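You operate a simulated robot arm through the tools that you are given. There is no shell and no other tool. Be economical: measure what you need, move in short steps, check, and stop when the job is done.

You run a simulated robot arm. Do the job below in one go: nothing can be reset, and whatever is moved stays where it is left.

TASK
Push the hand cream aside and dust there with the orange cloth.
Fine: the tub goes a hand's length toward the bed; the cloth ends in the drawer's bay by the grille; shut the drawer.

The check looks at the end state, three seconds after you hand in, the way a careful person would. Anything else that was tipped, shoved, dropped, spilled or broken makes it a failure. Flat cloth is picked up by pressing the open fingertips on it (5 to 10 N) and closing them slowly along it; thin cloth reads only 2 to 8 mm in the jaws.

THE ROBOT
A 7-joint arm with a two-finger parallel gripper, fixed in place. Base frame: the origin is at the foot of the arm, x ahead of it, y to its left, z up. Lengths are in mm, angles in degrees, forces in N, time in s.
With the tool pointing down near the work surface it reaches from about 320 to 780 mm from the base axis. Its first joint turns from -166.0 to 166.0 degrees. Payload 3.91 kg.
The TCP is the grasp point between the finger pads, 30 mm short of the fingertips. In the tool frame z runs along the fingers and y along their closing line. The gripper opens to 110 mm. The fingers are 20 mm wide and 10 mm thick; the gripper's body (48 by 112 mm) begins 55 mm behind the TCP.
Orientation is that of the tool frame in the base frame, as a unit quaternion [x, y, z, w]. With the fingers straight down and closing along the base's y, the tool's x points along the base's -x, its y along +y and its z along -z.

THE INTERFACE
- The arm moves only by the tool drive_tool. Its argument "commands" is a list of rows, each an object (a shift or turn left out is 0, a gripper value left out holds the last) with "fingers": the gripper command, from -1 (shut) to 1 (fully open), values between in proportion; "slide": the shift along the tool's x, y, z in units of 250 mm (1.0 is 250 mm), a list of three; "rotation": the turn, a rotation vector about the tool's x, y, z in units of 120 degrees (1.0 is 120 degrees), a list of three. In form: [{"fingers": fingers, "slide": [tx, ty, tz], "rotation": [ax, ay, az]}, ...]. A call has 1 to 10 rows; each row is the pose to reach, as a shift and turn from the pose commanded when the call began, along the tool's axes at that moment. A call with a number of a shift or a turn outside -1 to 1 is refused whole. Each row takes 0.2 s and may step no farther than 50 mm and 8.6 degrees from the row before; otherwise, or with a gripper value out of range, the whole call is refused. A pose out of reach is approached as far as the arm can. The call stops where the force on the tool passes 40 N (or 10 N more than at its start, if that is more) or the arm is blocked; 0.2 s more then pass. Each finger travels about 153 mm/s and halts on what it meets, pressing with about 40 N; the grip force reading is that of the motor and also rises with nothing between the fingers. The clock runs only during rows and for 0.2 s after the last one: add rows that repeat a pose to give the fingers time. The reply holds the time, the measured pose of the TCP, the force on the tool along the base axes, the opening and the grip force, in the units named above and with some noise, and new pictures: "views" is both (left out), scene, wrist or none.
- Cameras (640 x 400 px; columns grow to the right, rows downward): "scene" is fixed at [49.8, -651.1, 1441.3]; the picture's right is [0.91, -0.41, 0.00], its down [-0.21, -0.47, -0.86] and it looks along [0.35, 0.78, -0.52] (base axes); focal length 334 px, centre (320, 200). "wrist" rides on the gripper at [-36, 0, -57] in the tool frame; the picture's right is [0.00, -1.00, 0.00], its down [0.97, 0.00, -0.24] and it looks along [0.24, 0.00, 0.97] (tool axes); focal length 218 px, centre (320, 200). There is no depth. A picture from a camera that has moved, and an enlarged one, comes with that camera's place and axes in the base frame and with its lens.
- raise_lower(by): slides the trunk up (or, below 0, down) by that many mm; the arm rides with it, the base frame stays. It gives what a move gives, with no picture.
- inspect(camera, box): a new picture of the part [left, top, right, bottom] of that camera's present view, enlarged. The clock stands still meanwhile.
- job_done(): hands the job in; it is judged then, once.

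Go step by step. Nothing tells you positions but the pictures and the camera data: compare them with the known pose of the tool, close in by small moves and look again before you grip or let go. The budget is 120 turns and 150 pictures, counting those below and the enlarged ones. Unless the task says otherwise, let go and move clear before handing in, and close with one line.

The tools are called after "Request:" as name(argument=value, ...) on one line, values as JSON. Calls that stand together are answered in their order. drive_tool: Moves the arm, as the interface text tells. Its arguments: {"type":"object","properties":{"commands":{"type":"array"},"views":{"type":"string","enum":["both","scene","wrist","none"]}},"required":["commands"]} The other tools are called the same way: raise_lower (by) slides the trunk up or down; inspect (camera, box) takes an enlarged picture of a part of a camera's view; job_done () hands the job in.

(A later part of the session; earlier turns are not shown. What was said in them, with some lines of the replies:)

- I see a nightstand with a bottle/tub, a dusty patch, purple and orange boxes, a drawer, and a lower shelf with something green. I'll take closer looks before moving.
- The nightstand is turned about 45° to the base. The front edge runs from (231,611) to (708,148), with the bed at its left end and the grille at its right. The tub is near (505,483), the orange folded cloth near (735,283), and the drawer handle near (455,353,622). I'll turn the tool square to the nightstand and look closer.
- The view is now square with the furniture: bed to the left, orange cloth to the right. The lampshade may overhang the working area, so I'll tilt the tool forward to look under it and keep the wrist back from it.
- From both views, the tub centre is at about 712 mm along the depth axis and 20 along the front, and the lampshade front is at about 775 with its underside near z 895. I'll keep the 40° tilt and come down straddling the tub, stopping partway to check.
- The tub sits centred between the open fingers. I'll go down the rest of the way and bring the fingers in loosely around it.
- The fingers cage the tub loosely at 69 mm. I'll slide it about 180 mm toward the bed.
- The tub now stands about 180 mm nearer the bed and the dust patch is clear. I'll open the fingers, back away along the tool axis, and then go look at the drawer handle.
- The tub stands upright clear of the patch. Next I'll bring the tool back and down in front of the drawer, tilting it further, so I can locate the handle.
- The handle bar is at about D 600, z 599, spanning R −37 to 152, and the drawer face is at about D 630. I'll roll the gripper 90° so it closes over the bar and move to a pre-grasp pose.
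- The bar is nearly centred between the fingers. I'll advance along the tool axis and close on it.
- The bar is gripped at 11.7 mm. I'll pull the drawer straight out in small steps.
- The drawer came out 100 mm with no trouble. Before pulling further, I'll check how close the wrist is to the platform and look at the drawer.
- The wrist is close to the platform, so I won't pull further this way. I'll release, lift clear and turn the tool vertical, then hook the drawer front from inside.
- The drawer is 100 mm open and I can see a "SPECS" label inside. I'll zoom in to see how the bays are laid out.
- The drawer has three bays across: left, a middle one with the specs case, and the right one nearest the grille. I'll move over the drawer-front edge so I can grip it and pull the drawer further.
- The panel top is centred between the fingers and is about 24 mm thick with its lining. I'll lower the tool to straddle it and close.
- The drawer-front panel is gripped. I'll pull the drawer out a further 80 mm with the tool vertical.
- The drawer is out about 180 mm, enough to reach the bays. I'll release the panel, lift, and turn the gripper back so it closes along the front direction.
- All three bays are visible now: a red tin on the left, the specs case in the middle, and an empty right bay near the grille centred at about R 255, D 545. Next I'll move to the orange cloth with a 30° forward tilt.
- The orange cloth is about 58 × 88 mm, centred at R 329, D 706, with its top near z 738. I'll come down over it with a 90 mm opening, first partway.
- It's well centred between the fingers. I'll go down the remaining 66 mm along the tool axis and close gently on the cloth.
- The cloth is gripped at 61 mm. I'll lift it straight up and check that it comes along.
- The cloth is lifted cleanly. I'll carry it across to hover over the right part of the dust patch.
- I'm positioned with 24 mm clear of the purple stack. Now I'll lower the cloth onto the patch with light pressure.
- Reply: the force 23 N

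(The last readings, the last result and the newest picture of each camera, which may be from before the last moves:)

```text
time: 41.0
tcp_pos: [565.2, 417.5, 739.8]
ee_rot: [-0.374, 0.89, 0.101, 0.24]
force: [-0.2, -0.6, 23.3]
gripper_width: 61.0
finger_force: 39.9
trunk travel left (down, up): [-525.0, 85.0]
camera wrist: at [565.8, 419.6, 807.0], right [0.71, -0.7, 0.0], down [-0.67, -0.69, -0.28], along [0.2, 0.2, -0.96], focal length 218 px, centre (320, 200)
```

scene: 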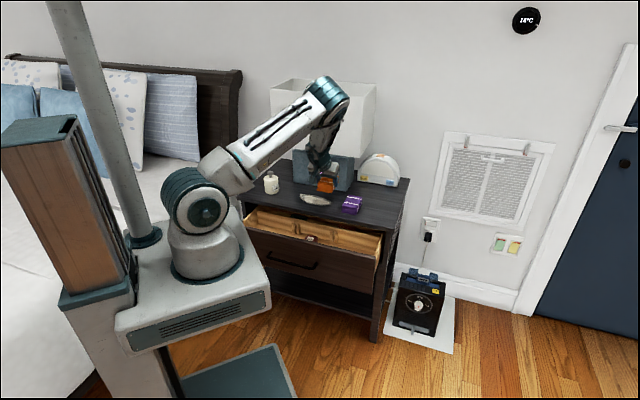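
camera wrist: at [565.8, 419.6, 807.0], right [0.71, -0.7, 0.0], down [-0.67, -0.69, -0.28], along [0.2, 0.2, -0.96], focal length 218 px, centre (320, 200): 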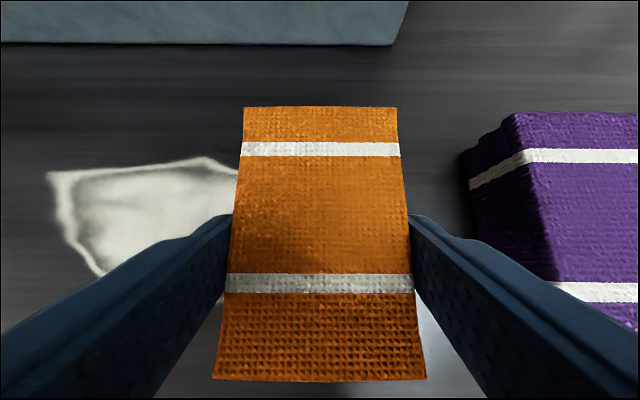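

Pressure reads 23 N, so I'll ease off slightly and wipe left across the whole patch. The second pass comes back slightly shifted.

Request:
drive_tool(commands=[{"slide": [-0.003, 0.0, -0.004]}, {"slide": [-0.013, 0.03, 0.002]}, {"slide": [-0.023, 0.1, 0.008]}, {"slide": [-0.023, 0.18, 0.008]}, {"slide": [-0.023, 0.26, 0.008]}, {"slide": [-0.023, 0.34, 0.008]}, {"slide": [-0.023, 0.42, 0.008]}, {"slide": [-0.023, 0.5, 0.008]}, {"slide": [-0.023, 0.56, 0.008]}, {"slide": [-0.023, 0.56, 0.008]}])

```text
time: 43.2
tcp_pos: [467.6, 520.4, 740.5]
ee_rot: [-0.374, 0.89, 0.101, 0.239]
force: [5.1, -4.7, 20.8]
gripper_width: 60.8
finger_force: 39.9
trunk travel left (down, up): [-525.0, 85.0]
camera wrist: at [468.0, 522.3, 806.9], right [0.71, -0.7, 0.0], down [-0.67, -0.69, -0.28], along [0.19, 0.2, -0.96], focal length 218 px, centre (320, 200)
```

scene: 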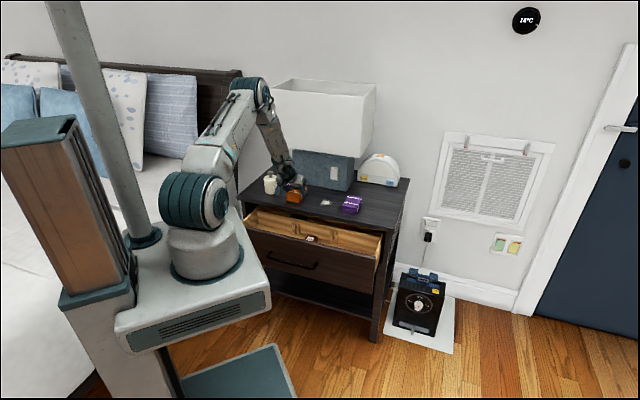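
wrist: 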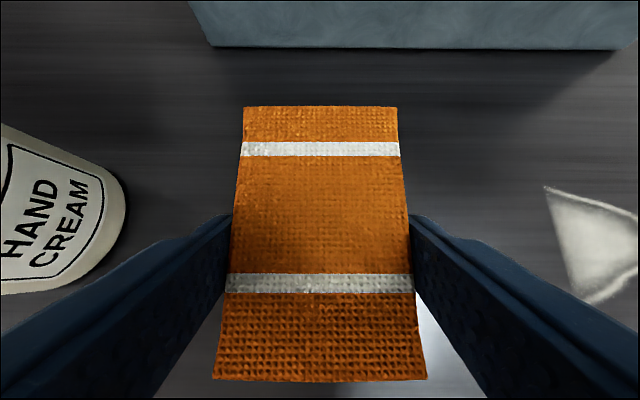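

Most of the patch is gone, with a bit left at the right end. I'll wipe back to the right, stopping short of the purple stack.

Request:
drive_tool(commands=[{"slide": [0.003, -0.06, -0.002]}, {"slide": [0.007, -0.13, -0.004]}, {"slide": [0.01, -0.2, -0.006]}, {"slide": [0.014, -0.27, -0.008]}, {"slide": [0.014, -0.34, -0.008]}, {"slide": [0.014, -0.41, -0.008]}, {"slide": [0.014, -0.48, -0.008]}, {"slide": [0.014, -0.55, -0.008]}, {"slide": [0.014, -0.6, -0.008]}, {"slide": [0.014, -0.6, -0.008]}])

```text
time: 45.4
tcp_pos: [572.9, 411.6, 739.8]
ee_rot: [-0.374, 0.891, 0.1, 0.238]
force: [-4.4, 3.1, 11.9]
gripper_width: 61.0
finger_force: 39.5
trunk travel left (down, up): [-525.0, 85.0]
camera wrist: at [574.4, 413.1, 806.8], right [0.71, -0.7, 0.0], down [-0.67, -0.69, -0.28], along [0.19, 0.2, -0.96], focal length 218 px, centre (320, 200)
```

scene: 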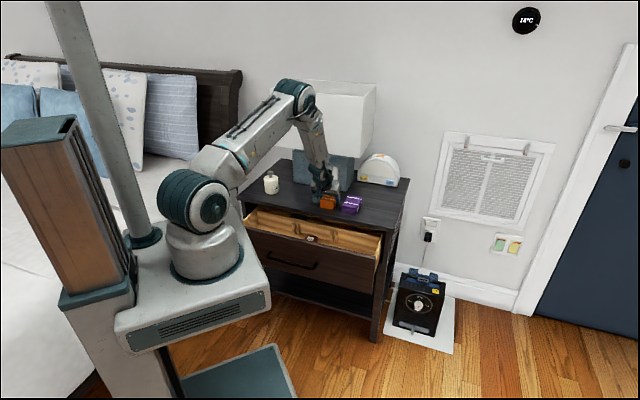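
wrist: 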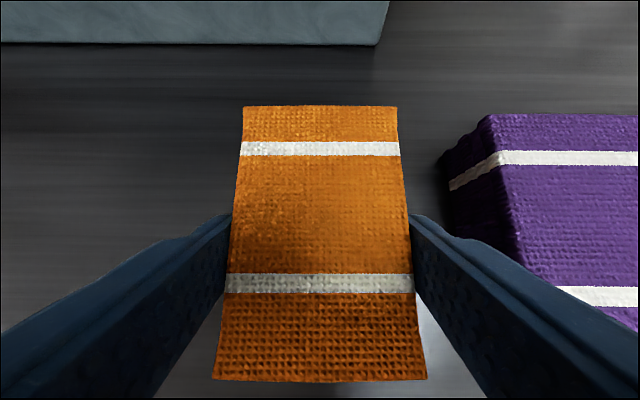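

The left side is clean. I'll do one more short leftward stroke over the right end, then lift and check.

Request:
drive_tool(commands=[{"slide": [-0.007, 0.06, 0.004]}, {"slide": [-0.01, 0.14, 0.006]}, {"slide": [-0.01, 0.22, 0.006]}, {"slide": [-0.01, 0.3, 0.006]}, {"slide": [-0.01, 0.36, 0.006]}, {"slide": [-0.03, 0.36, -0.03]}, {"slide": [-0.1, 0.36, -0.15]}, {"slide": [-0.19, 0.36, -0.3]}, {"slide": [-0.21, 0.36, -0.346]}, {"slide": [-0.21, 0.36, -0.346]}])

```text
time: 47.6
tcp_pos: [510.5, 477.6, 837.5]
ee_rot: [-0.375, 0.891, 0.1, 0.237]
force: [-0.5, -0.2, -0.1]
gripper_width: 61.0
finger_force: 40.4
trunk travel left (down, up): [-525.0, 85.0]
camera wrist: at [512.2, 479.3, 904.8], right [0.71, -0.7, 0.0], down [-0.67, -0.69, -0.27], along [0.19, 0.2, -0.96], focal length 218 px, centre (320, 200)
```

scene: 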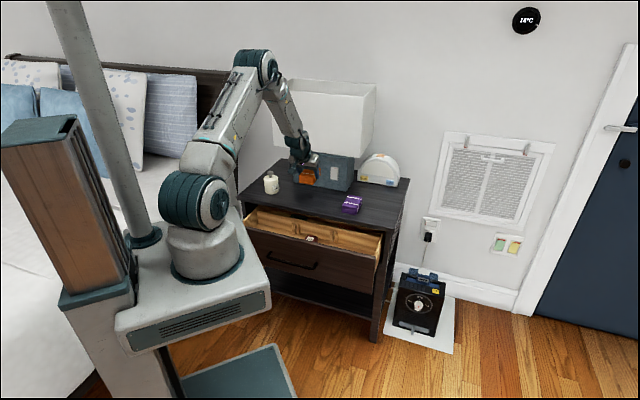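
wrist: 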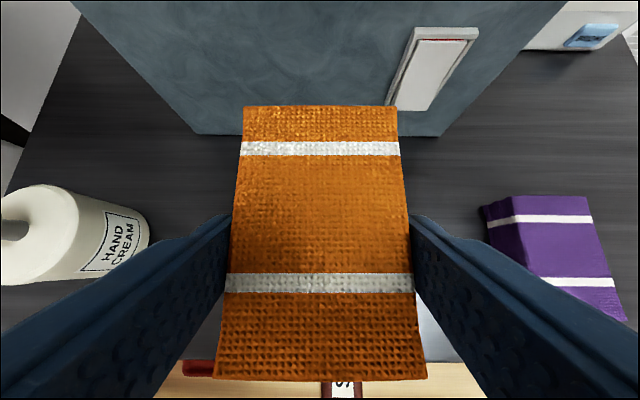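

Nothing is visible from the wrist, so I'll check the tabletop with a scene close-up.

Request:
inspect(camera="scene", box=[250, 165, 400, 259])

```text
4.26 times, centred on (325, 212) of scene
camera zoom: at [49.8, -651.1, 1441.3], right [0.91, -0.41, 0.0], down [-0.21, -0.47, -0.86], along [0.35, 0.78, -0.52], focal length 1423 px, centre (299, 149)
```

zoom: 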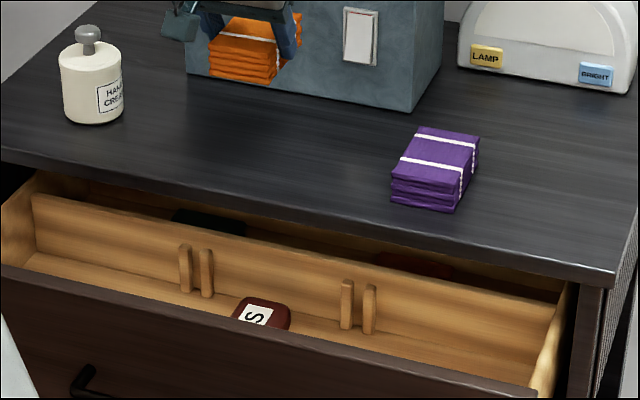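

The tabletop is clean. I want to look behind the drawer's back wall, since there seem to be dark items there, before choosing the bay.

Request:
inspect(camera="scene", box=[235, 195, 395, 295])

Request:
inspect(camera="scene", box=[280, 205, 370, 250])

```text
4.00 times, centred on (315, 245) of scene
camera zoom: at [49.8, -651.1, 1441.3], right [0.91, -0.41, 0.0], down [-0.21, -0.47, -0.86], along [0.35, 0.78, -0.52], focal length 1338 px, centre (340, 20)
```

zoom: 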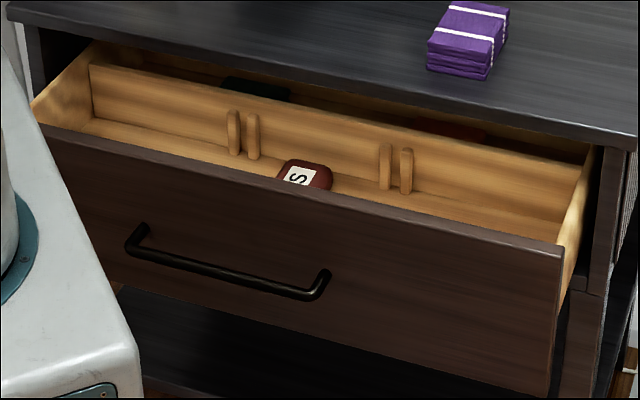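

```text
7.11 times, centred on (325, 228) of scene
camera zoom: at [49.8, -651.1, 1441.3], right [0.91, -0.41, 0.0], down [-0.21, -0.47, -0.86], along [0.35, 0.78, -0.52], focal length 2378 px, centre (284, 4)
```

zoom: 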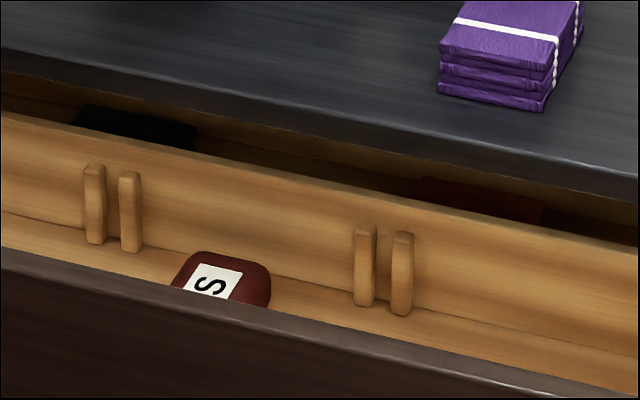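

There seems to be a rear compartment behind that wall, so I need a look before choosing. I'll back off to the front with more tilt and look into the drawer, still holding the cloth.

Request:
drive_tool(commands=[{"slide": [0.1, -0.05, -0.05], "rotation": [0, -0.02, 0]}, {"slide": [0.22, -0.12, -0.09], "rotation": [0, -0.05, 0]}, {"slide": [0.34, -0.19, -0.14], "rotation": [0, -0.08, 0]}, {"slide": [0.46, -0.26, -0.19], "rotation": [0, -0.11, 0]}, {"slide": [0.58, -0.33, -0.24], "rotation": [0, -0.15, 0]}, {"slide": [0.7, -0.4, -0.29], "rotation": [0, -0.19, 0]}, {"slide": [0.82, -0.47, -0.34], "rotation": [0, -0.22, 0]}, {"slide": [0.94, -0.54, -0.39], "rotation": [0, -0.25, 0]}, {"slide": [0.94, -0.54, -0.39], "rotation": [0, -0.25, 0]}])

```text
time: 49.6
tcp_pos: [428.7, 202.9, 806.9]
ee_rot: [-0.335, 0.798, 0.194, 0.461]
force: [-0.2, -0.4, 0.1]
gripper_width: 61.1
finger_force: 40.1
trunk travel left (down, up): [-525.0, 85.0]
camera wrist: at [406.8, 179.4, 866.7], right [0.71, -0.7, 0.0], down [-0.49, -0.5, -0.72], along [0.5, 0.51, -0.69], focal length 218 px, centre (320, 200)
```

scene: 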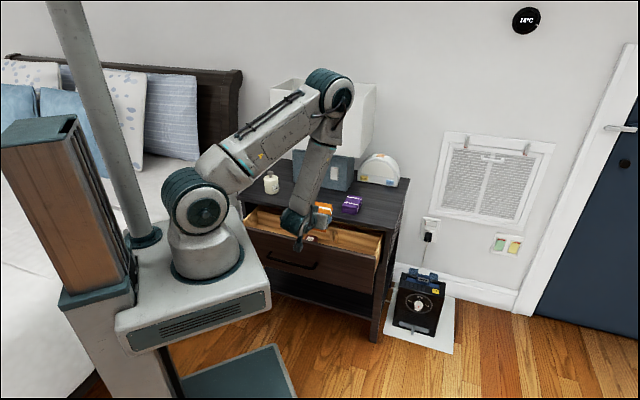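
wrist: 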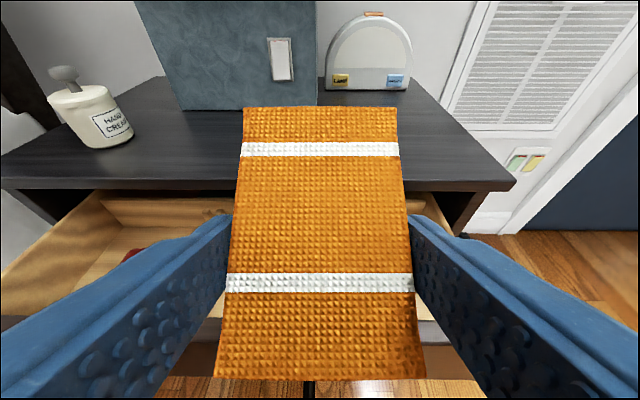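

The cloth blocks the view. I'll put it back down on its original spot for now, then open the drawer further and look at every bay before committing.

Request:
drive_tool(commands=[{"slide": [-0.12, -0.08, 0.06], "rotation": [0, 0.03, 0]}, {"slide": [-0.22, -0.16, 0.16], "rotation": [0, 0.06, 0]}, {"slide": [-0.3, -0.24, 0.27], "rotation": [0, 0.09, 0]}, {"slide": [-0.37, -0.32, 0.38], "rotation": [0, 0.12, 0]}, {"slide": [-0.43, -0.4, 0.49], "rotation": [0, 0.16, 0]}, {"slide": [-0.49, -0.48, 0.6], "rotation": [0, 0.2, 0]}, {"slide": [-0.55, -0.56, 0.7], "rotation": [0, 0.23, 0]}, {"slide": [-0.589, -0.644, 0.796], "rotation": [0, 0.25, 0]}, {"slide": [-0.589, -0.644, 0.796], "rotation": [0, 0.25, 0]}])

```text
time: 51.6
tcp_pos: [717.9, 266.1, 834.7]
ee_rot: [-0.374, 0.891, 0.101, 0.238]
force: [0.5, 0.5, -0.6]
gripper_width: 61.0
finger_force: 40.2
trunk travel left (down, up): [-525.0, 85.0]
camera wrist: at [718.5, 268.7, 902.3], right [0.71, -0.7, 0.0], down [-0.67, -0.69, -0.27], along [0.19, 0.2, -0.96], focal length 218 px, centre (320, 200)
```

scene: 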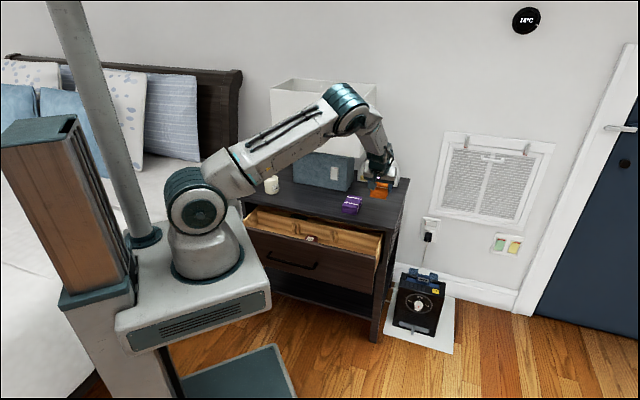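
wrist: 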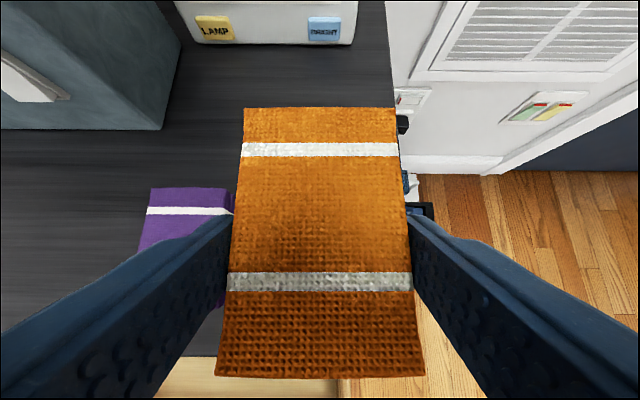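

I'm above the original spot, so I'll lower, release gently and retreat.

Request:
drive_tool(commands=[{"slide": [0.06, 0, 0.1]}, {"slide": [0.12, 0, 0.2]}, {"slide": [0.16, 0, 0.28]}, {"slide": [0.18, 0, 0.312]}, {"slide": [0.187, 0, 0.324]}, {"slide": [0.187, 0, 0.324]}, {"fingers": 0.3, "slide": [0.187, 0, 0.324]}, {"fingers": 0.5, "slide": [0.187, 0, 0.324]}, {"slide": [0.187, 0, 0.2]}, {"slide": [0.187, 0, 0.03]}])

```text
time: 53.8
tcp_pos: [691.0, 236.5, 805.5]
ee_rot: [-0.373, 0.891, 0.1, 0.238]
force: [0.6, 0.4, 0.2]
gripper_width: 82.4
finger_force: 0.0
trunk travel left (down, up): [-525.0, 85.0]
camera wrist: at [692.7, 237.7, 871.9], right [0.71, -0.7, 0.0], down [-0.67, -0.69, -0.28], along [0.19, 0.2, -0.96], focal length 218 px, centre (320, 200)
```

scene: 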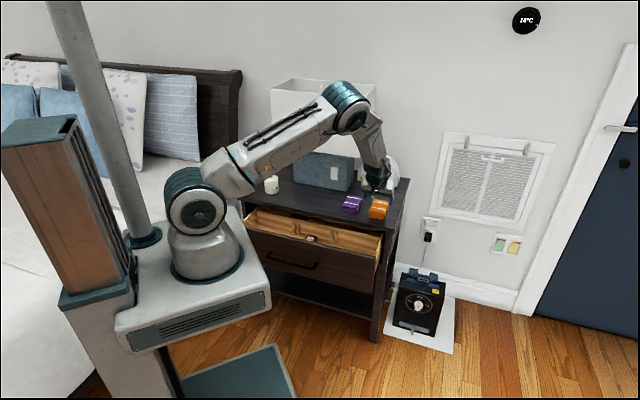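
wrist: 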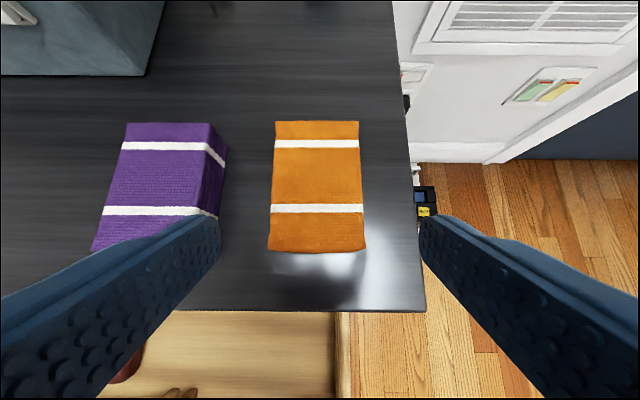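

The cloth is back on its spot. Next I'll bring the tool vertical with the fingers closed, hook the drawer front from inside and pull it further out.

Request:
drive_tool(commands=[{"fingers": 0.5, "slide": [0.07, 0.1, -0.08], "rotation": [0, 0.02, 0]}, {"slide": [0.14, 0.22, -0.13], "rotation": [0, 0.05, 0]}, {"slide": [0.21, 0.34, -0.18], "rotation": [0, 0.08, 0]}, {"slide": [0.28, 0.46, -0.21], "rotation": [0, 0.11, 0]}, {"fingers": 0, "slide": [0.35, 0.58, -0.24], "rotation": [0, 0.15, 0]}, {"fingers": -1, "slide": [0.42, 0.71, -0.27], "rotation": [0, 0.19, 0]}, {"slide": [0.49, 0.84, -0.29], "rotation": [0, 0.22, 0]}, {"slide": [0.547, 0.97, -0.316], "rotation": [0, 0.25, 0]}, {"slide": [0.547, 0.97, -0.316], "rotation": [0, 0.25, 0]}], views="wrist")

```text
time: 55.8
tcp_pos: [407.5, 294.7, 803.1]
ee_rot: [-0.387, 0.922, 0.0, -0.001]
force: [1.5, -0.7, -0.1]
gripper_width: 0.0
finger_force: 37.2
trunk travel left (down, up): [-525.0, 85.0]
camera wrist: at [433.6, 319.7, 860.5], right [0.71, -0.7, 0.0], down [-0.68, -0.69, 0.24], along [-0.17, -0.17, -0.97], focal length 218 px, centre (320, 200)
```

wrist: 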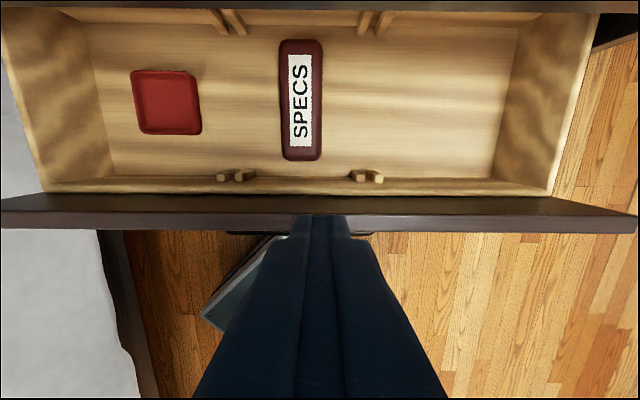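

The closed fingertips are just behind the drawer's front panel. I'll lower and pull it further toward me.

Request:
drive_tool(commands=[{"slide": [0, 0, 0.15]}, {"slide": [0, 0, 0.3]}, {"slide": [0, 0, 0.452]}, {"slide": [0.04, 0, 0.452]}, {"slide": [0.1, 0, 0.452]}, {"slide": [0.16, 0, 0.452]}, {"slide": [0.22, 0, 0.452]}, {"slide": [0.28, 0, 0.452]}, {"slide": [0.34, 0, 0.452]}, {"slide": [0.34, 0, 0.452]}])

```text
time: 58.0
tcp_pos: [348.3, 234.8, 693.4]
ee_rot: [-0.387, 0.922, 0.0, -0.001]
force: [-0.1, -0.4, 0.4]
gripper_width: 0.0
finger_force: 38.4
trunk travel left (down, up): [-525.0, 85.0]
camera wrist: at [373.3, 261.2, 749.1], right [0.71, -0.7, 0.0], down [-0.68, -0.69, 0.24], along [-0.17, -0.17, -0.97], focal length 218 px, centre (320, 200)
```

scene: 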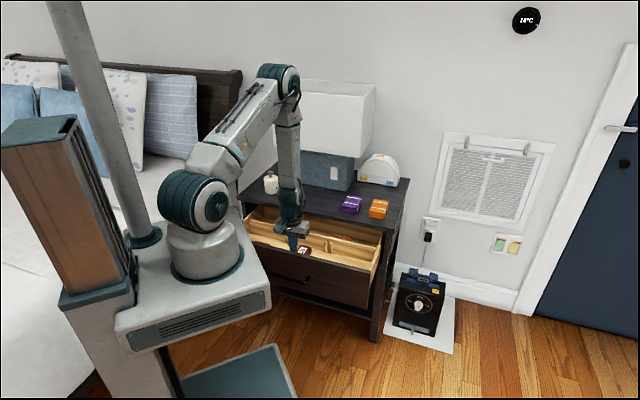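
wrist: 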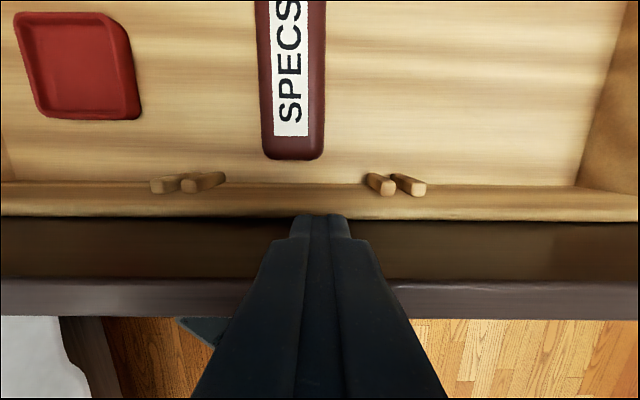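

The drawer is now about 260 mm open. I'll zoom in on the rear section.

Request:
inspect(camera="scene", box=[235, 190, 395, 290])

```text
4.00 times, centred on (315, 240) of scene
camera zoom: at [49.8, -651.1, 1441.3], right [0.91, -0.41, 0.0], down [-0.21, -0.47, -0.86], along [0.35, 0.78, -0.52], focal length 1338 px, centre (340, 40)
```

zoom: 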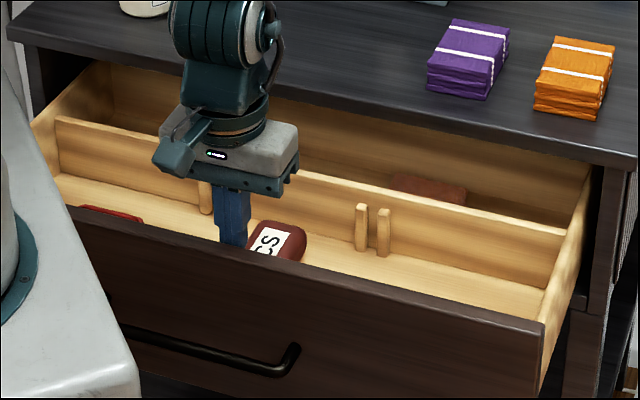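

There is a rear section with its own items. I'll lift out and view the whole drawer from above.

Request:
drive_tool(commands=[{"slide": [-0.02, 0, -0.1]}, {"slide": [-0.05, 0, -0.3]}, {"slide": [-0.1, -0.03, -0.45]}, {"slide": [-0.18, -0.06, -0.6]}, {"slide": [-0.25, -0.1, -0.75], "rotation": [0, -0.05, 0]}, {"slide": [-0.25, -0.14, -0.9], "rotation": [0, -0.1, 0]}, {"slide": [-0.25, -0.18, -0.95], "rotation": [0, -0.15, 0]}, {"slide": [-0.25, -0.18, -0.95], "rotation": [0, -0.2, 0]}, {"slide": [-0.25, -0.18, -0.95], "rotation": [0, -0.2, 0]}])

```text
refused: row 2 steps farther than a row can; nothing moved
```

Request:
drive_tool(commands=[{"slide": [-0.02, 0, -0.15]}, {"slide": [-0.04, 0, -0.33]}, {"slide": [-0.06, -0.03, -0.5]}, {"slide": [-0.1, -0.06, -0.65]}, {"fingers": 0.5, "slide": [-0.14, -0.1, -0.8], "rotation": [0, -0.05, 0]}, {"slide": [-0.18, -0.14, -0.92], "rotation": [0, -0.1, 0]}, {"slide": [-0.22, -0.18, -0.95], "rotation": [0, -0.15, 0]}, {"slide": [-0.22, -0.18, -0.95], "rotation": [0, -0.2, 0]}, {"slide": [-0.22, -0.18, -0.95], "rotation": [0, -0.2, 0]}])

```text
time: 60.0
tcp_pos: [419.4, 242.5, 930.5]
ee_rot: [-0.379, 0.902, 0.08, 0.19]
force: [0.7, 0.4, 0.2]
gripper_width: 82.5
finger_force: 0.1
trunk travel left (down, up): [-525.0, 85.0]
camera wrist: at [425.3, 249.1, 996.6], right [0.71, -0.7, 0.0], down [-0.69, -0.7, -0.17], along [0.12, 0.12, -0.98], focal length 218 px, centre (320, 200)
```

scene: 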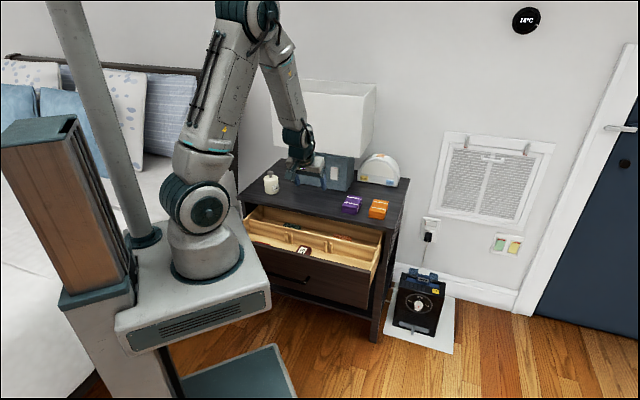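
wrist: 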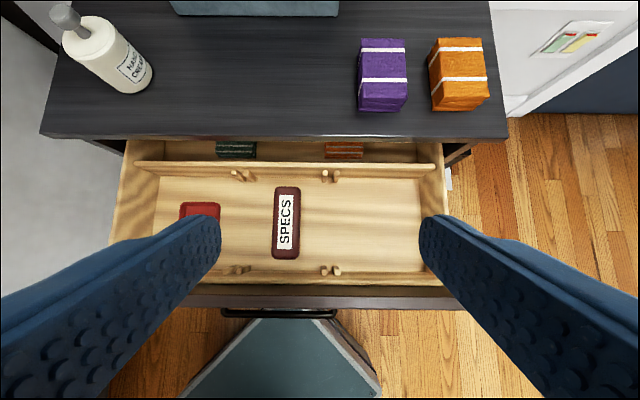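

The drawer has three front bays (tin, specs case, and an empty one on the grille side) plus a back strip holding books. The cloth goes in the empty right bay, with its floor at about z 505, R 170–350 and D 409–606. I'll return to the cloth with a smaller 15° tilt.

Request:
drive_tool(commands=[{"fingers": 0.55, "slide": [-0.08, -0.1, 0.07]}, {"slide": [-0.16, -0.2, 0.16], "rotation": [0, 0.01, 0]}, {"slide": [-0.24, -0.3, 0.25], "rotation": [0, 0.02, 0]}, {"slide": [-0.32, -0.4, 0.34], "rotation": [0, 0.03, 0]}, {"slide": [-0.4, -0.5, 0.44], "rotation": [0, 0.045, 0]}, {"slide": [-0.48, -0.6, 0.54], "rotation": [0, 0.06, 0]}, {"slide": [-0.56, -0.7, 0.64], "rotation": [0, 0.07, 0]}, {"slide": [-0.648, -0.784, 0.727], "rotation": [0, 0.075, 0]}, {"slide": [-0.648, -0.784, 0.727], "rotation": [0, 0.075, 0]}])

```text
time: 62.0
tcp_pos: [713.2, 264.7, 828.5]
ee_rot: [-0.384, 0.914, 0.049, 0.119]
force: [-0.6, -0.1, -0.7]
gripper_width: 85.3
finger_force: 0.1
trunk travel left (down, up): [-525.0, 85.0]
camera wrist: at [727.7, 278.3, 893.6], right [0.71, -0.7, 0.0], down [-0.7, -0.71, -0.02], along [0.01, 0.01, -1.0], focal length 218 px, centre (320, 200)
```

scene: 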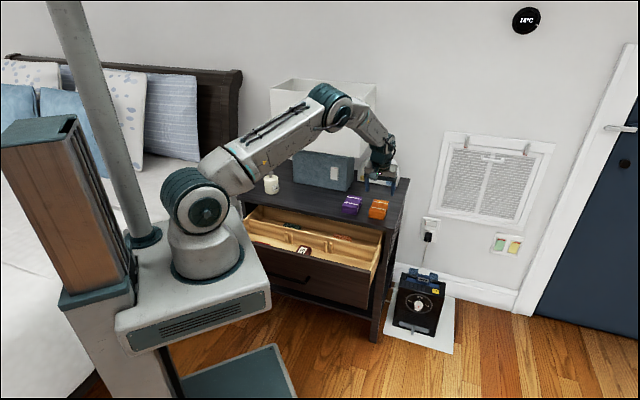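
wrist: 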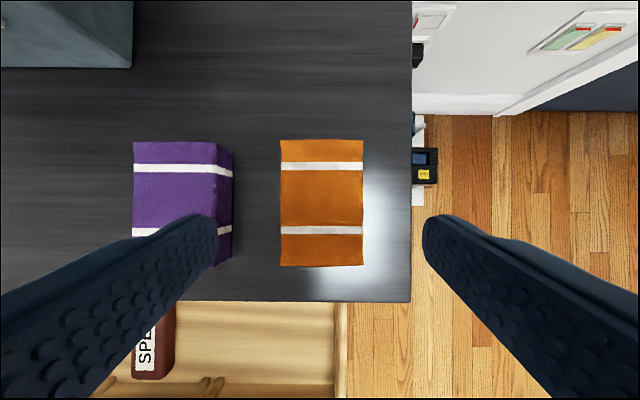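

The cloth is centred, with the grip point about 10 mm short of its middle. I'll go down and grip it.

Request:
drive_tool(commands=[{"slide": [0.0, -0.004, 0.12]}, {"slide": [0.015, -0.008, 0.22]}, {"slide": [0.035, -0.008, 0.3]}, {"slide": [0.051, -0.008, 0.353]}, {"slide": [0.051, -0.008, 0.353]}, {"fingers": 0.3, "slide": [0.051, -0.008, 0.353]}, {"fingers": 0.1, "slide": [0.051, -0.008, 0.353]}, {"fingers": 0, "slide": [0.051, -0.008, 0.353]}, {"fingers": -0.1, "slide": [0.051, -0.008, 0.353]}], views="wrist")

```text
time: 64.0
tcp_pos: [724.4, 272.4, 741.0]
ee_rot: [-0.384, 0.914, 0.051, 0.119]
force: [-0.7, 0.6, 0.2]
gripper_width: 61.0
finger_force: 39.9
trunk travel left (down, up): [-525.0, 85.0]
camera wrist: at [737.4, 286.2, 804.6], right [0.71, -0.7, 0.0], down [-0.7, -0.71, -0.02], along [0.01, 0.01, -1.0], focal length 218 px, centre (320, 200)
```

wrist: 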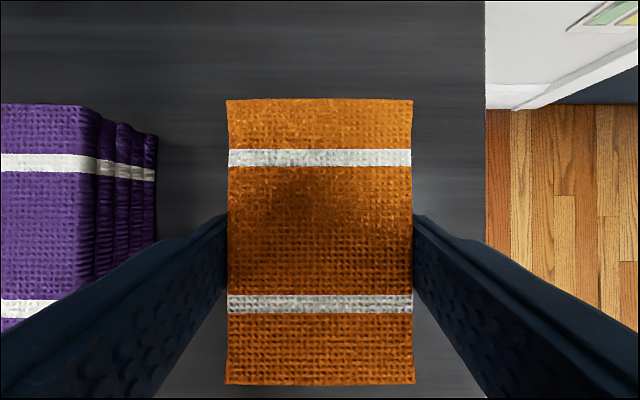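

The cloth is gripped again. I'll lift it and carry it over to above the right bay.

Request:
drive_tool(commands=[{"slide": [-0.03, 0, -0.1]}, {"slide": [-0.06, 0, -0.23]}, {"slide": [-0.09, 0, -0.348]}, {"slide": [0.03, 0, -0.38]}, {"slide": [0.16, 0.0, -0.415]}, {"slide": [0.28, 0.06, -0.45]}, {"slide": [0.39, 0.12, -0.48]}, {"slide": [0.48, 0.18, -0.505]}, {"slide": [0.545, 0.24, -0.519]}, {"slide": [0.545, 0.24, -0.519]}])

```text
time: 66.2
tcp_pos: [567.2, 193.1, 831.4]
ee_rot: [-0.384, 0.914, 0.051, 0.119]
force: [-0.5, -0.3, -1.1]
gripper_width: 60.9
finger_force: 39.8
trunk travel left (down, up): [-525.0, 85.0]
camera wrist: at [581.0, 208.2, 895.1], right [0.71, -0.7, 0.0], down [-0.7, -0.71, -0.02], along [0.01, 0.01, -1.0], focal length 218 px, centre (320, 200)
```

scene: 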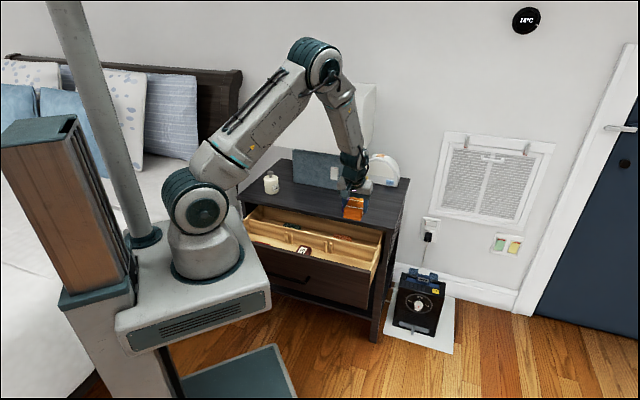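
wrist: 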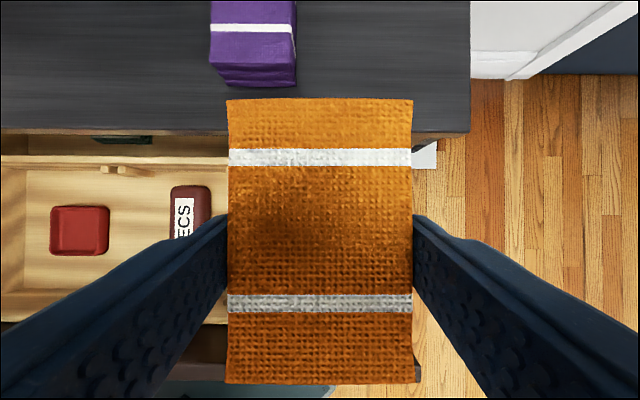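

I'm over the right bay, clear of the partition and the panel. I'll lower in two stages.

Request:
drive_tool(commands=[{"slide": [0.04, 0.016, 0.14]}, {"slide": [0.08, 0.032, 0.29]}, {"slide": [0.12, 0.032, 0.44]}, {"slide": [0.16, 0.032, 0.59]}, {"slide": [0.1865, 0.032, 0.6955]}, {"slide": [0.1865, 0.032, 0.6955]}])

```text
time: 67.6
tcp_pos: [560.1, 202.0, 649.5]
ee_rot: [-0.384, 0.914, 0.051, 0.119]
force: [-0.3, -0.4, 0.0]
gripper_width: 61.2
finger_force: 40.1
trunk travel left (down, up): [-525.0, 85.0]
camera wrist: at [573.7, 215.0, 713.8], right [0.71, -0.7, 0.0], down [-0.7, -0.71, -0.02], along [0.01, 0.01, -1.0], focal length 218 px, centre (320, 200)
```

scene: 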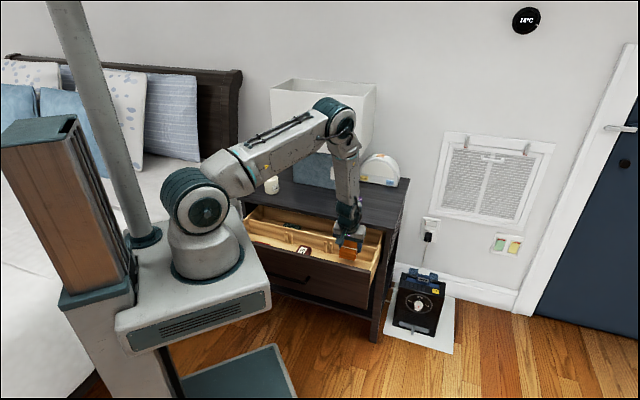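
wrist: 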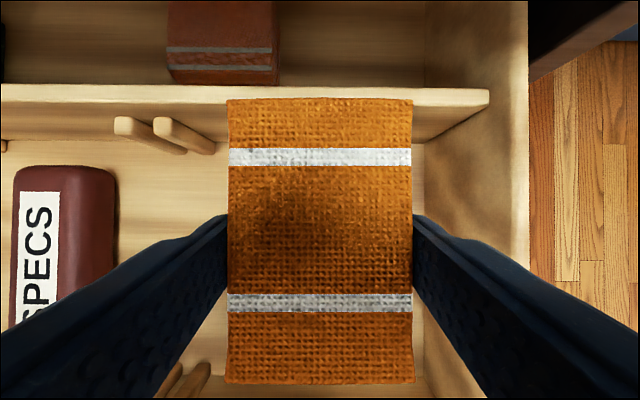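

There's good clearance on every side in the bay. I'll lower the rest, slowly at the end.

Request:
drive_tool(commands=[{"slide": [0.06, 0, 0.12]}, {"slide": [0.095, 0, 0.25]}, {"slide": [0.115, 0, 0.33]}, {"slide": [0.122, 0, 0.36]}, {"slide": [0.128, 0, 0.38]}, {"slide": [0.128, 0, 0.38]}])

```text
time: 68.6
tcp_pos: [557.2, 199.7, 565.0]
ee_rot: [-0.385, 0.913, 0.051, 0.124]
force: [-1.3, 2.8, 22.1]
gripper_width: 61.0
finger_force: 40.0
trunk travel left (down, up): [-525.0, 85.0]
stopped in row 4: the force on the tool passed its limit (the readings are from after the stop); the commanded pose is now the measured one
camera wrist: at [571.1, 213.6, 629.2], right [0.72, -0.7, 0.0], down [-0.7, -0.72, -0.03], along [0.02, 0.02, -1.0], focal length 218 px, centre (320, 200)
```

scene: 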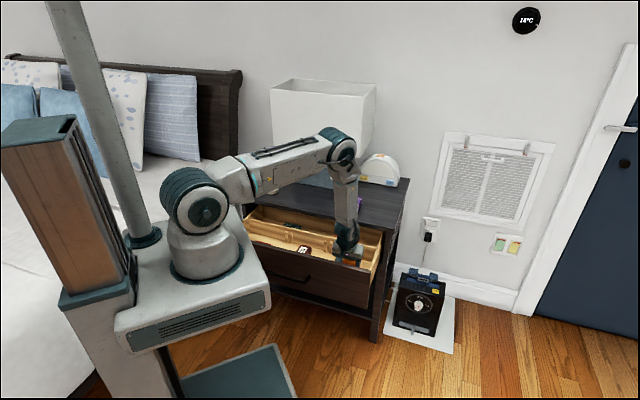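
wrist: 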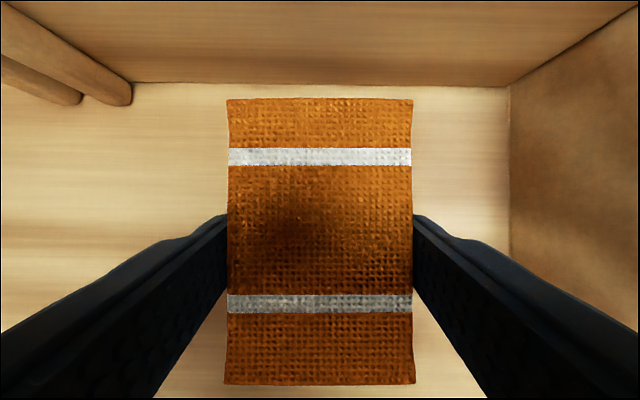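

The cloth rests on the bay floor. I'll release and lift straight out.

Request:
drive_tool(commands=[{"slide": [-0.001, 0, -0.004]}, {"fingers": 0.25, "slide": [-0.001, 0, -0.004]}, {"fingers": 0.45, "slide": [-0.001, 0, -0.004]}, {"slide": [-0.02, 0, -0.07]}, {"slide": [-0.06, 0, -0.22]}, {"slide": [-0.1, 0, -0.38]}, {"slide": [-0.15, 0, -0.56]}, {"slide": [-0.2, 0, -0.74]}, {"slide": [-0.25, 0, -0.92]}, {"slide": [-0.26, 0, -0.98]}])

```text
time: 70.8
tcp_pos: [555.7, 196.9, 814.8]
ee_rot: [-0.385, 0.914, 0.051, 0.122]
force: [-0.2, 0.4, -1.2]
gripper_width: 79.5
finger_force: 0.1
trunk travel left (down, up): [-525.0, 85.0]
camera wrist: at [569.7, 211.3, 879.1], right [0.71, -0.7, 0.0], down [-0.7, -0.71, -0.02], along [0.02, 0.01, -1.0], focal length 218 px, centre (320, 200)
```

scene: 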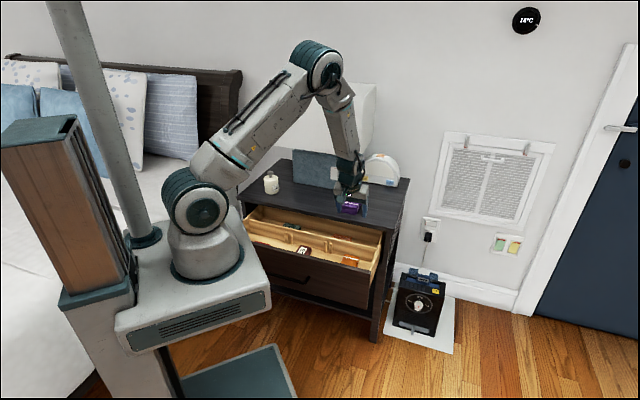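
wrist: 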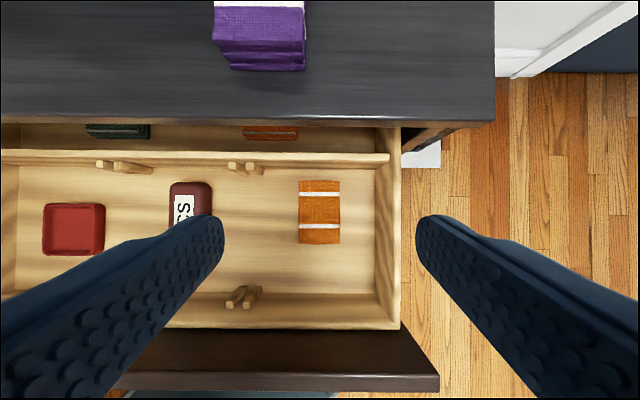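

The cloth lies flat in the right bay. Next I'll close the fingers, go vertical and position in front of the drawer panel to push it shut.

Request:
drive_tool(commands=[{"fingers": 0, "slide": [0.09, 0.08, -0.024], "rotation": [0, 0.015, 0]}, {"fingers": -1, "slide": [0.18, 0.16, -0.047], "rotation": [0, 0.03, 0]}, {"slide": [0.27, 0.24, -0.07], "rotation": [0, 0.05, 0]}, {"slide": [0.36, 0.32, -0.095], "rotation": [0, 0.07, 0]}, {"slide": [0.45, 0.4, -0.12], "rotation": [0, 0.09, 0]}, {"slide": [0.54, 0.48, -0.145], "rotation": [0, 0.105, 0]}, {"slide": [0.62, 0.55, -0.167], "rotation": [0, 0.118, 0]}, {"slide": [0.7, 0.62, -0.1875], "rotation": [0, 0.125, 0]}, {"slide": [0.7, 0.62, -0.1875], "rotation": [0, 0.125, 0]}])

```text
time: 72.8
tcp_pos: [317.8, 176.2, 815.1]
ee_rot: [-0.388, 0.922, 0.0, 0.001]
force: [0.1, -0.1, 0.3]
gripper_width: 0.2
finger_force: 38.1
trunk travel left (down, up): [-525.0, 85.0]
camera wrist: at [343.6, 201.1, 871.5], right [0.71, -0.7, 0.0], down [-0.68, -0.69, 0.24], along [-0.16, -0.17, -0.97], focal length 218 px, centre (320, 200)
```

scene: 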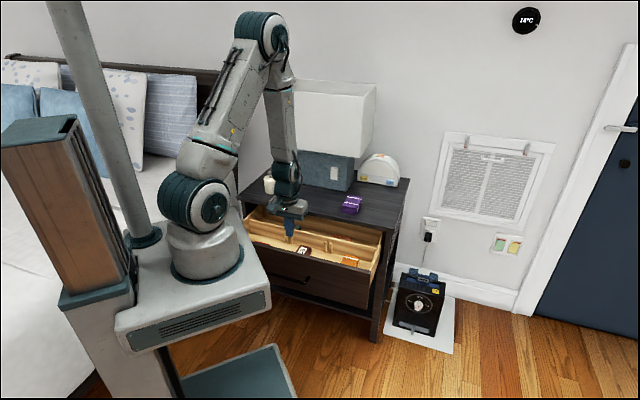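
wrist: 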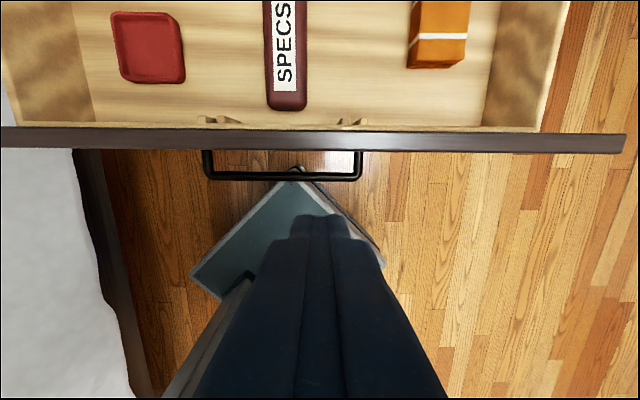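

The panel's outer face is about 23 mm ahead of the fingers. I'll lower to its upper edge at the drawer's centre line.

Request:
drive_tool(commands=[{"slide": [0, 0.06, 0.14]}, {"slide": [0, 0.12, 0.28]}, {"slide": [0, 0.176, 0.43]}, {"slide": [0, 0.176, 0.58]}, {"slide": [-0.05, 0.176, 0.58]}, {"slide": [-0.09, 0.176, 0.58]}, {"slide": [-0.12, 0.176, 0.58]}, {"slide": [-0.16, 0.176, 0.58]}, {"slide": [-0.21, 0.176, 0.58]}, {"slide": [-0.26, 0.176, 0.58]}])

```text
time: 75.0
tcp_pos: [333.7, 253.7, 670.2]
ee_rot: [-0.389, 0.921, 0.001, 0.002]
force: [0.5, -1.2, 0.2]
gripper_width: 0.1
finger_force: 37.6
trunk travel left (down, up): [-525.0, 85.0]
camera wrist: at [357.8, 278.8, 727.3], right [0.72, -0.7, 0.0], down [-0.68, -0.69, 0.24], along [-0.16, -0.17, -0.97], focal length 218 px, centre (320, 200)
```

scene: 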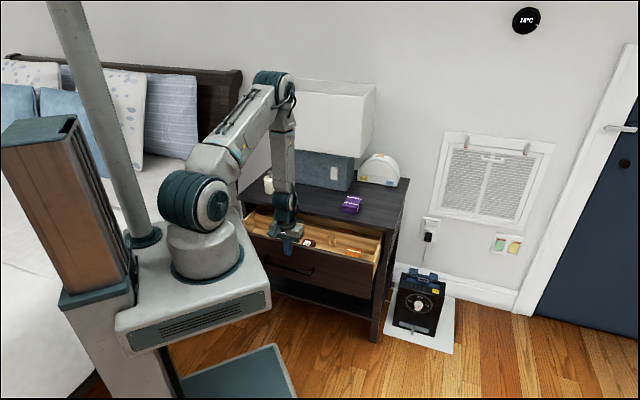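
wrist: 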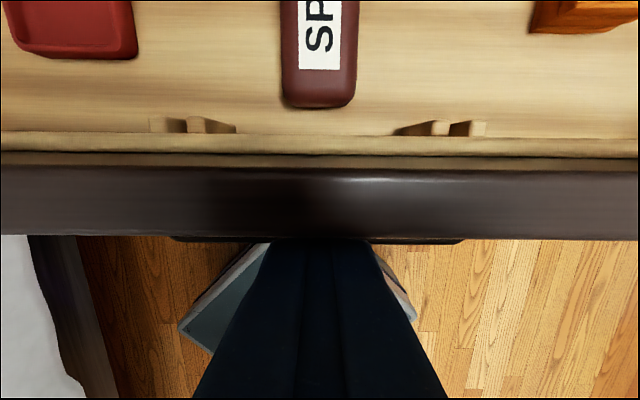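

The drawer is moving in smoothly, so I'll keep pushing.

Request:
drive_tool(commands=[{"slide": [-0.06, 0, 0]}, {"slide": [-0.13, 0, 0]}, {"slide": [-0.2, 0, 0]}, {"slide": [-0.27, 0, 0]}, {"slide": [-0.34, 0, 0]}, {"slide": [-0.41, 0, 0]}, {"slide": [-0.48, 0, 0]}, {"slide": [-0.55, 0, 0]}, {"slide": [-0.62, 0, 0]}, {"slide": [-0.68, 0, 0]}])

```text
time: 77.2
tcp_pos: [452.3, 374.0, 670.8]
ee_rot: [-0.386, 0.922, 0.0, 0.002]
force: [-1.1, -0.9, 0.3]
gripper_width: 0.0
finger_force: 37.8
trunk travel left (down, up): [-525.0, 85.0]
camera wrist: at [477.3, 399.9, 727.6], right [0.71, -0.7, 0.0], down [-0.68, -0.69, 0.24], along [-0.17, -0.17, -0.97], focal length 218 px, centre (320, 200)
```

scene: 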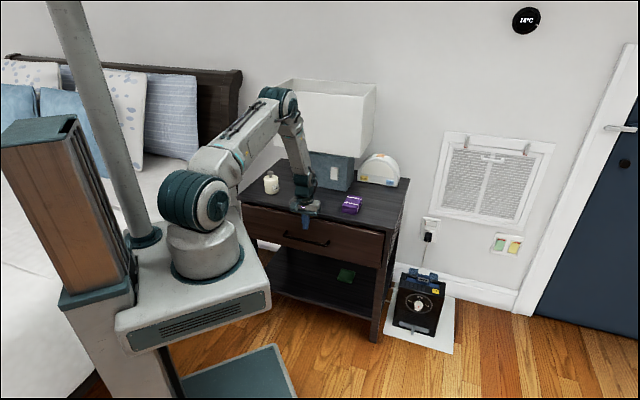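
wrist: 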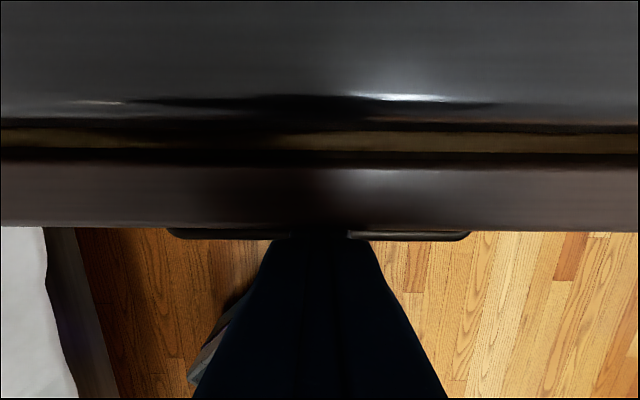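

About 40 mm remains, and the tabletop overhangs the drawer face. I'll back off, tilt the fingertips forward and finish the push with the tips.

Request:
drive_tool(commands=[{"slide": [0.13, 0, 0]}, {"slide": [0.25, 0, 0.02], "rotation": [0, -0.06, 0]}, {"slide": [0.3, 0, 0.056], "rotation": [0, -0.125, 0]}, {"slide": [0.3, 0, 0.056], "rotation": [0, -0.19, 0]}, {"slide": [0.3, 0, 0.056], "rotation": [0, -0.255, 0]}, {"slide": [0.3, 0, 0.056], "rotation": [0, -0.32, 0]}, {"slide": [0.3, 0, 0.056], "rotation": [0, -0.375, 0]}, {"slide": [0.3, 0, 0.056], "rotation": [0, -0.375, 0]}])

```text
time: 79.0
tcp_pos: [399.4, 320.9, 656.4]
ee_rot: [-0.359, 0.85, 0.148, 0.355]
force: [0.5, 0.2, 0.2]
gripper_width: 0.1
finger_force: 37.5
trunk travel left (down, up): [-525.0, 85.0]
camera wrist: at [388.0, 310.0, 721.9], right [0.72, -0.7, 0.0], down [-0.6, -0.61, -0.52], along [0.36, 0.37, -0.85], focal length 218 px, centre (320, 200)
```

scene: 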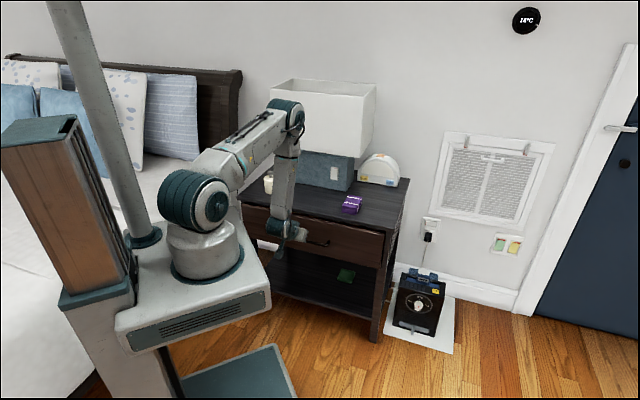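
wrist: 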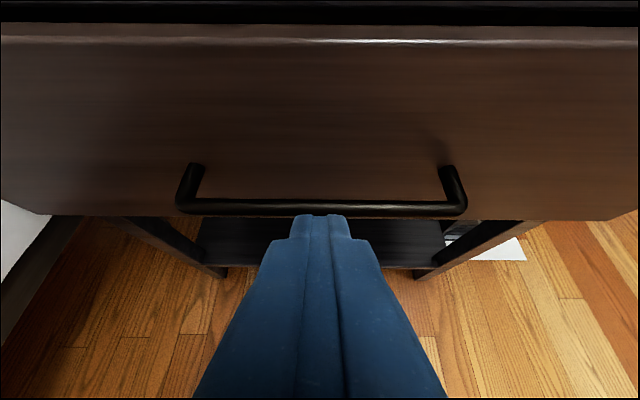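

The tips will pass above the handle bar. I'll push forward until the drawer is fully shut.

Request:
drive_tool(commands=[{"slide": [-0.08, 0, 0.08]}, {"slide": [-0.14, 0, 0.14]}, {"slide": [-0.18, 0, 0.18]}, {"slide": [-0.21, 0, 0.21]}, {"slide": [-0.235, 0, 0.235]}, {"slide": [-0.26, 0, 0.26]}, {"slide": [-0.28, 0, 0.28]}, {"slide": [-0.295, 0, 0.295]}])

```text
time: 80.9
tcp_pos: [466.9, 390.8, 653.5]
ee_rot: [-0.36, 0.854, 0.146, 0.348]
force: [-13.5, -12.5, 14.1]
gripper_width: 0.0
finger_force: 38.0
trunk travel left (down, up): [-525.0, 85.0]
stopped in row 8: the force on the tool passed its limit (the readings are from after the stop); the commanded pose is now the measured one
camera wrist: at [457.5, 380.1, 720.1], right [0.72, -0.7, 0.0], down [-0.6, -0.62, -0.51], along [0.35, 0.36, -0.86], focal length 218 px, centre (320, 200)
```

scene: 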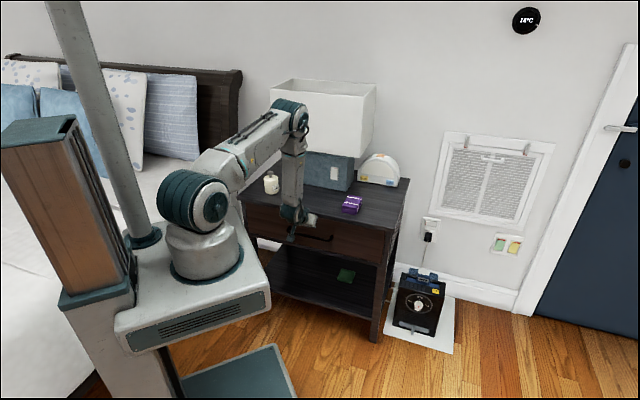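
wrist: 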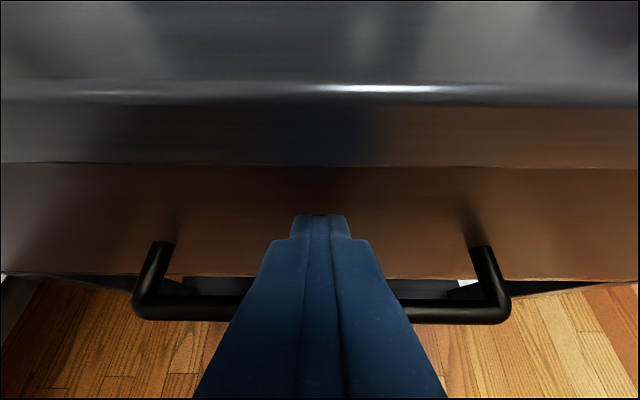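

The push hit a hard stop with the face at about D 636, matching its original closed position. I'll back off and verify.

Request:
drive_tool(commands=[{"slide": [0.08, 0, -0.1]}, {"slide": [0.2, 0, -0.22]}, {"slide": [0.24, 0, -0.4]}, {"slide": [0.24, 0, -0.55]}, {"slide": [0.2, 0, -0.7]}, {"slide": [0.2, 0, -0.7]}])

Request:
inspect(camera="scene", box=[225, 150, 425, 275])

```text
time: 82.3
tcp_pos: [359.7, 279.8, 743.9]
ee_rot: [-0.36, 0.853, 0.146, 0.349]
force: [0.5, 0.2, 0.4]
gripper_width: 0.1
finger_force: 37.4
trunk travel left (down, up): [-525.0, 85.0]
camera wrist: at [348.3, 270.3, 810.5], right [0.72, -0.7, 0.0], down [-0.6, -0.62, -0.51], along [0.36, 0.36, -0.86], focal length 218 px, centre (320, 200)
```

scene: 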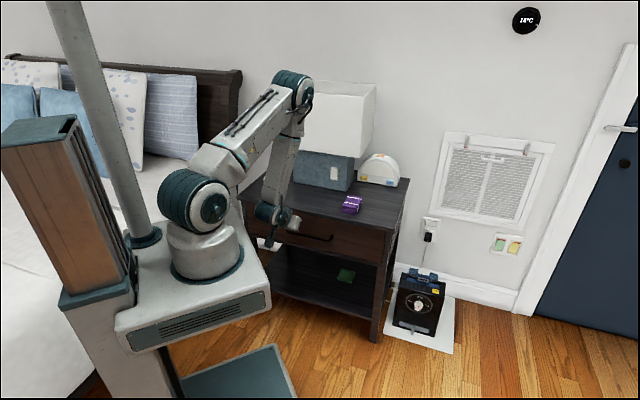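
wrist: 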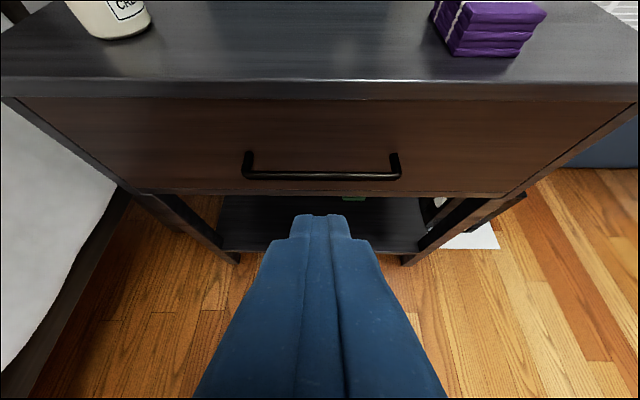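

```text
3.20 times, centred on (325, 212) of scene
camera zoom: at [49.8, -651.1, 1441.3], right [0.91, -0.41, 0.0], down [-0.21, -0.47, -0.86], along [0.35, 0.78, -0.52], focal length 1070 px, centre (304, 160)
```

zoom: 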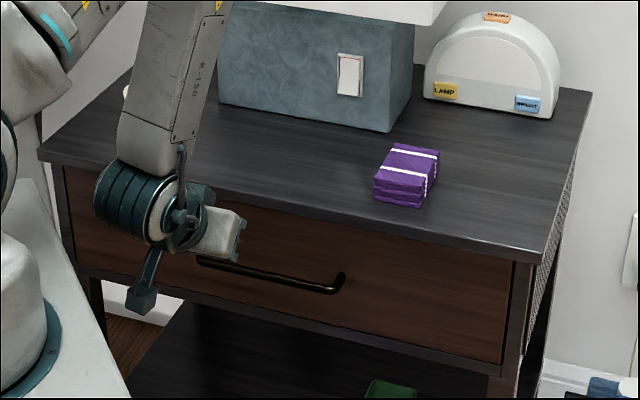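

The drawer is flush, the tabletop is clean, the tub is upright toward the bed, the purple stack hasn't been touched, and the arm is clear. I'm handing in.

Request:
job_done()

```text
The job is handed in.
```

The hand cream is about 180 mm nearer the bed, the dust patch is wiped clean, the orange cloth is in the drawer's grille-side bay, and the drawer is shut.
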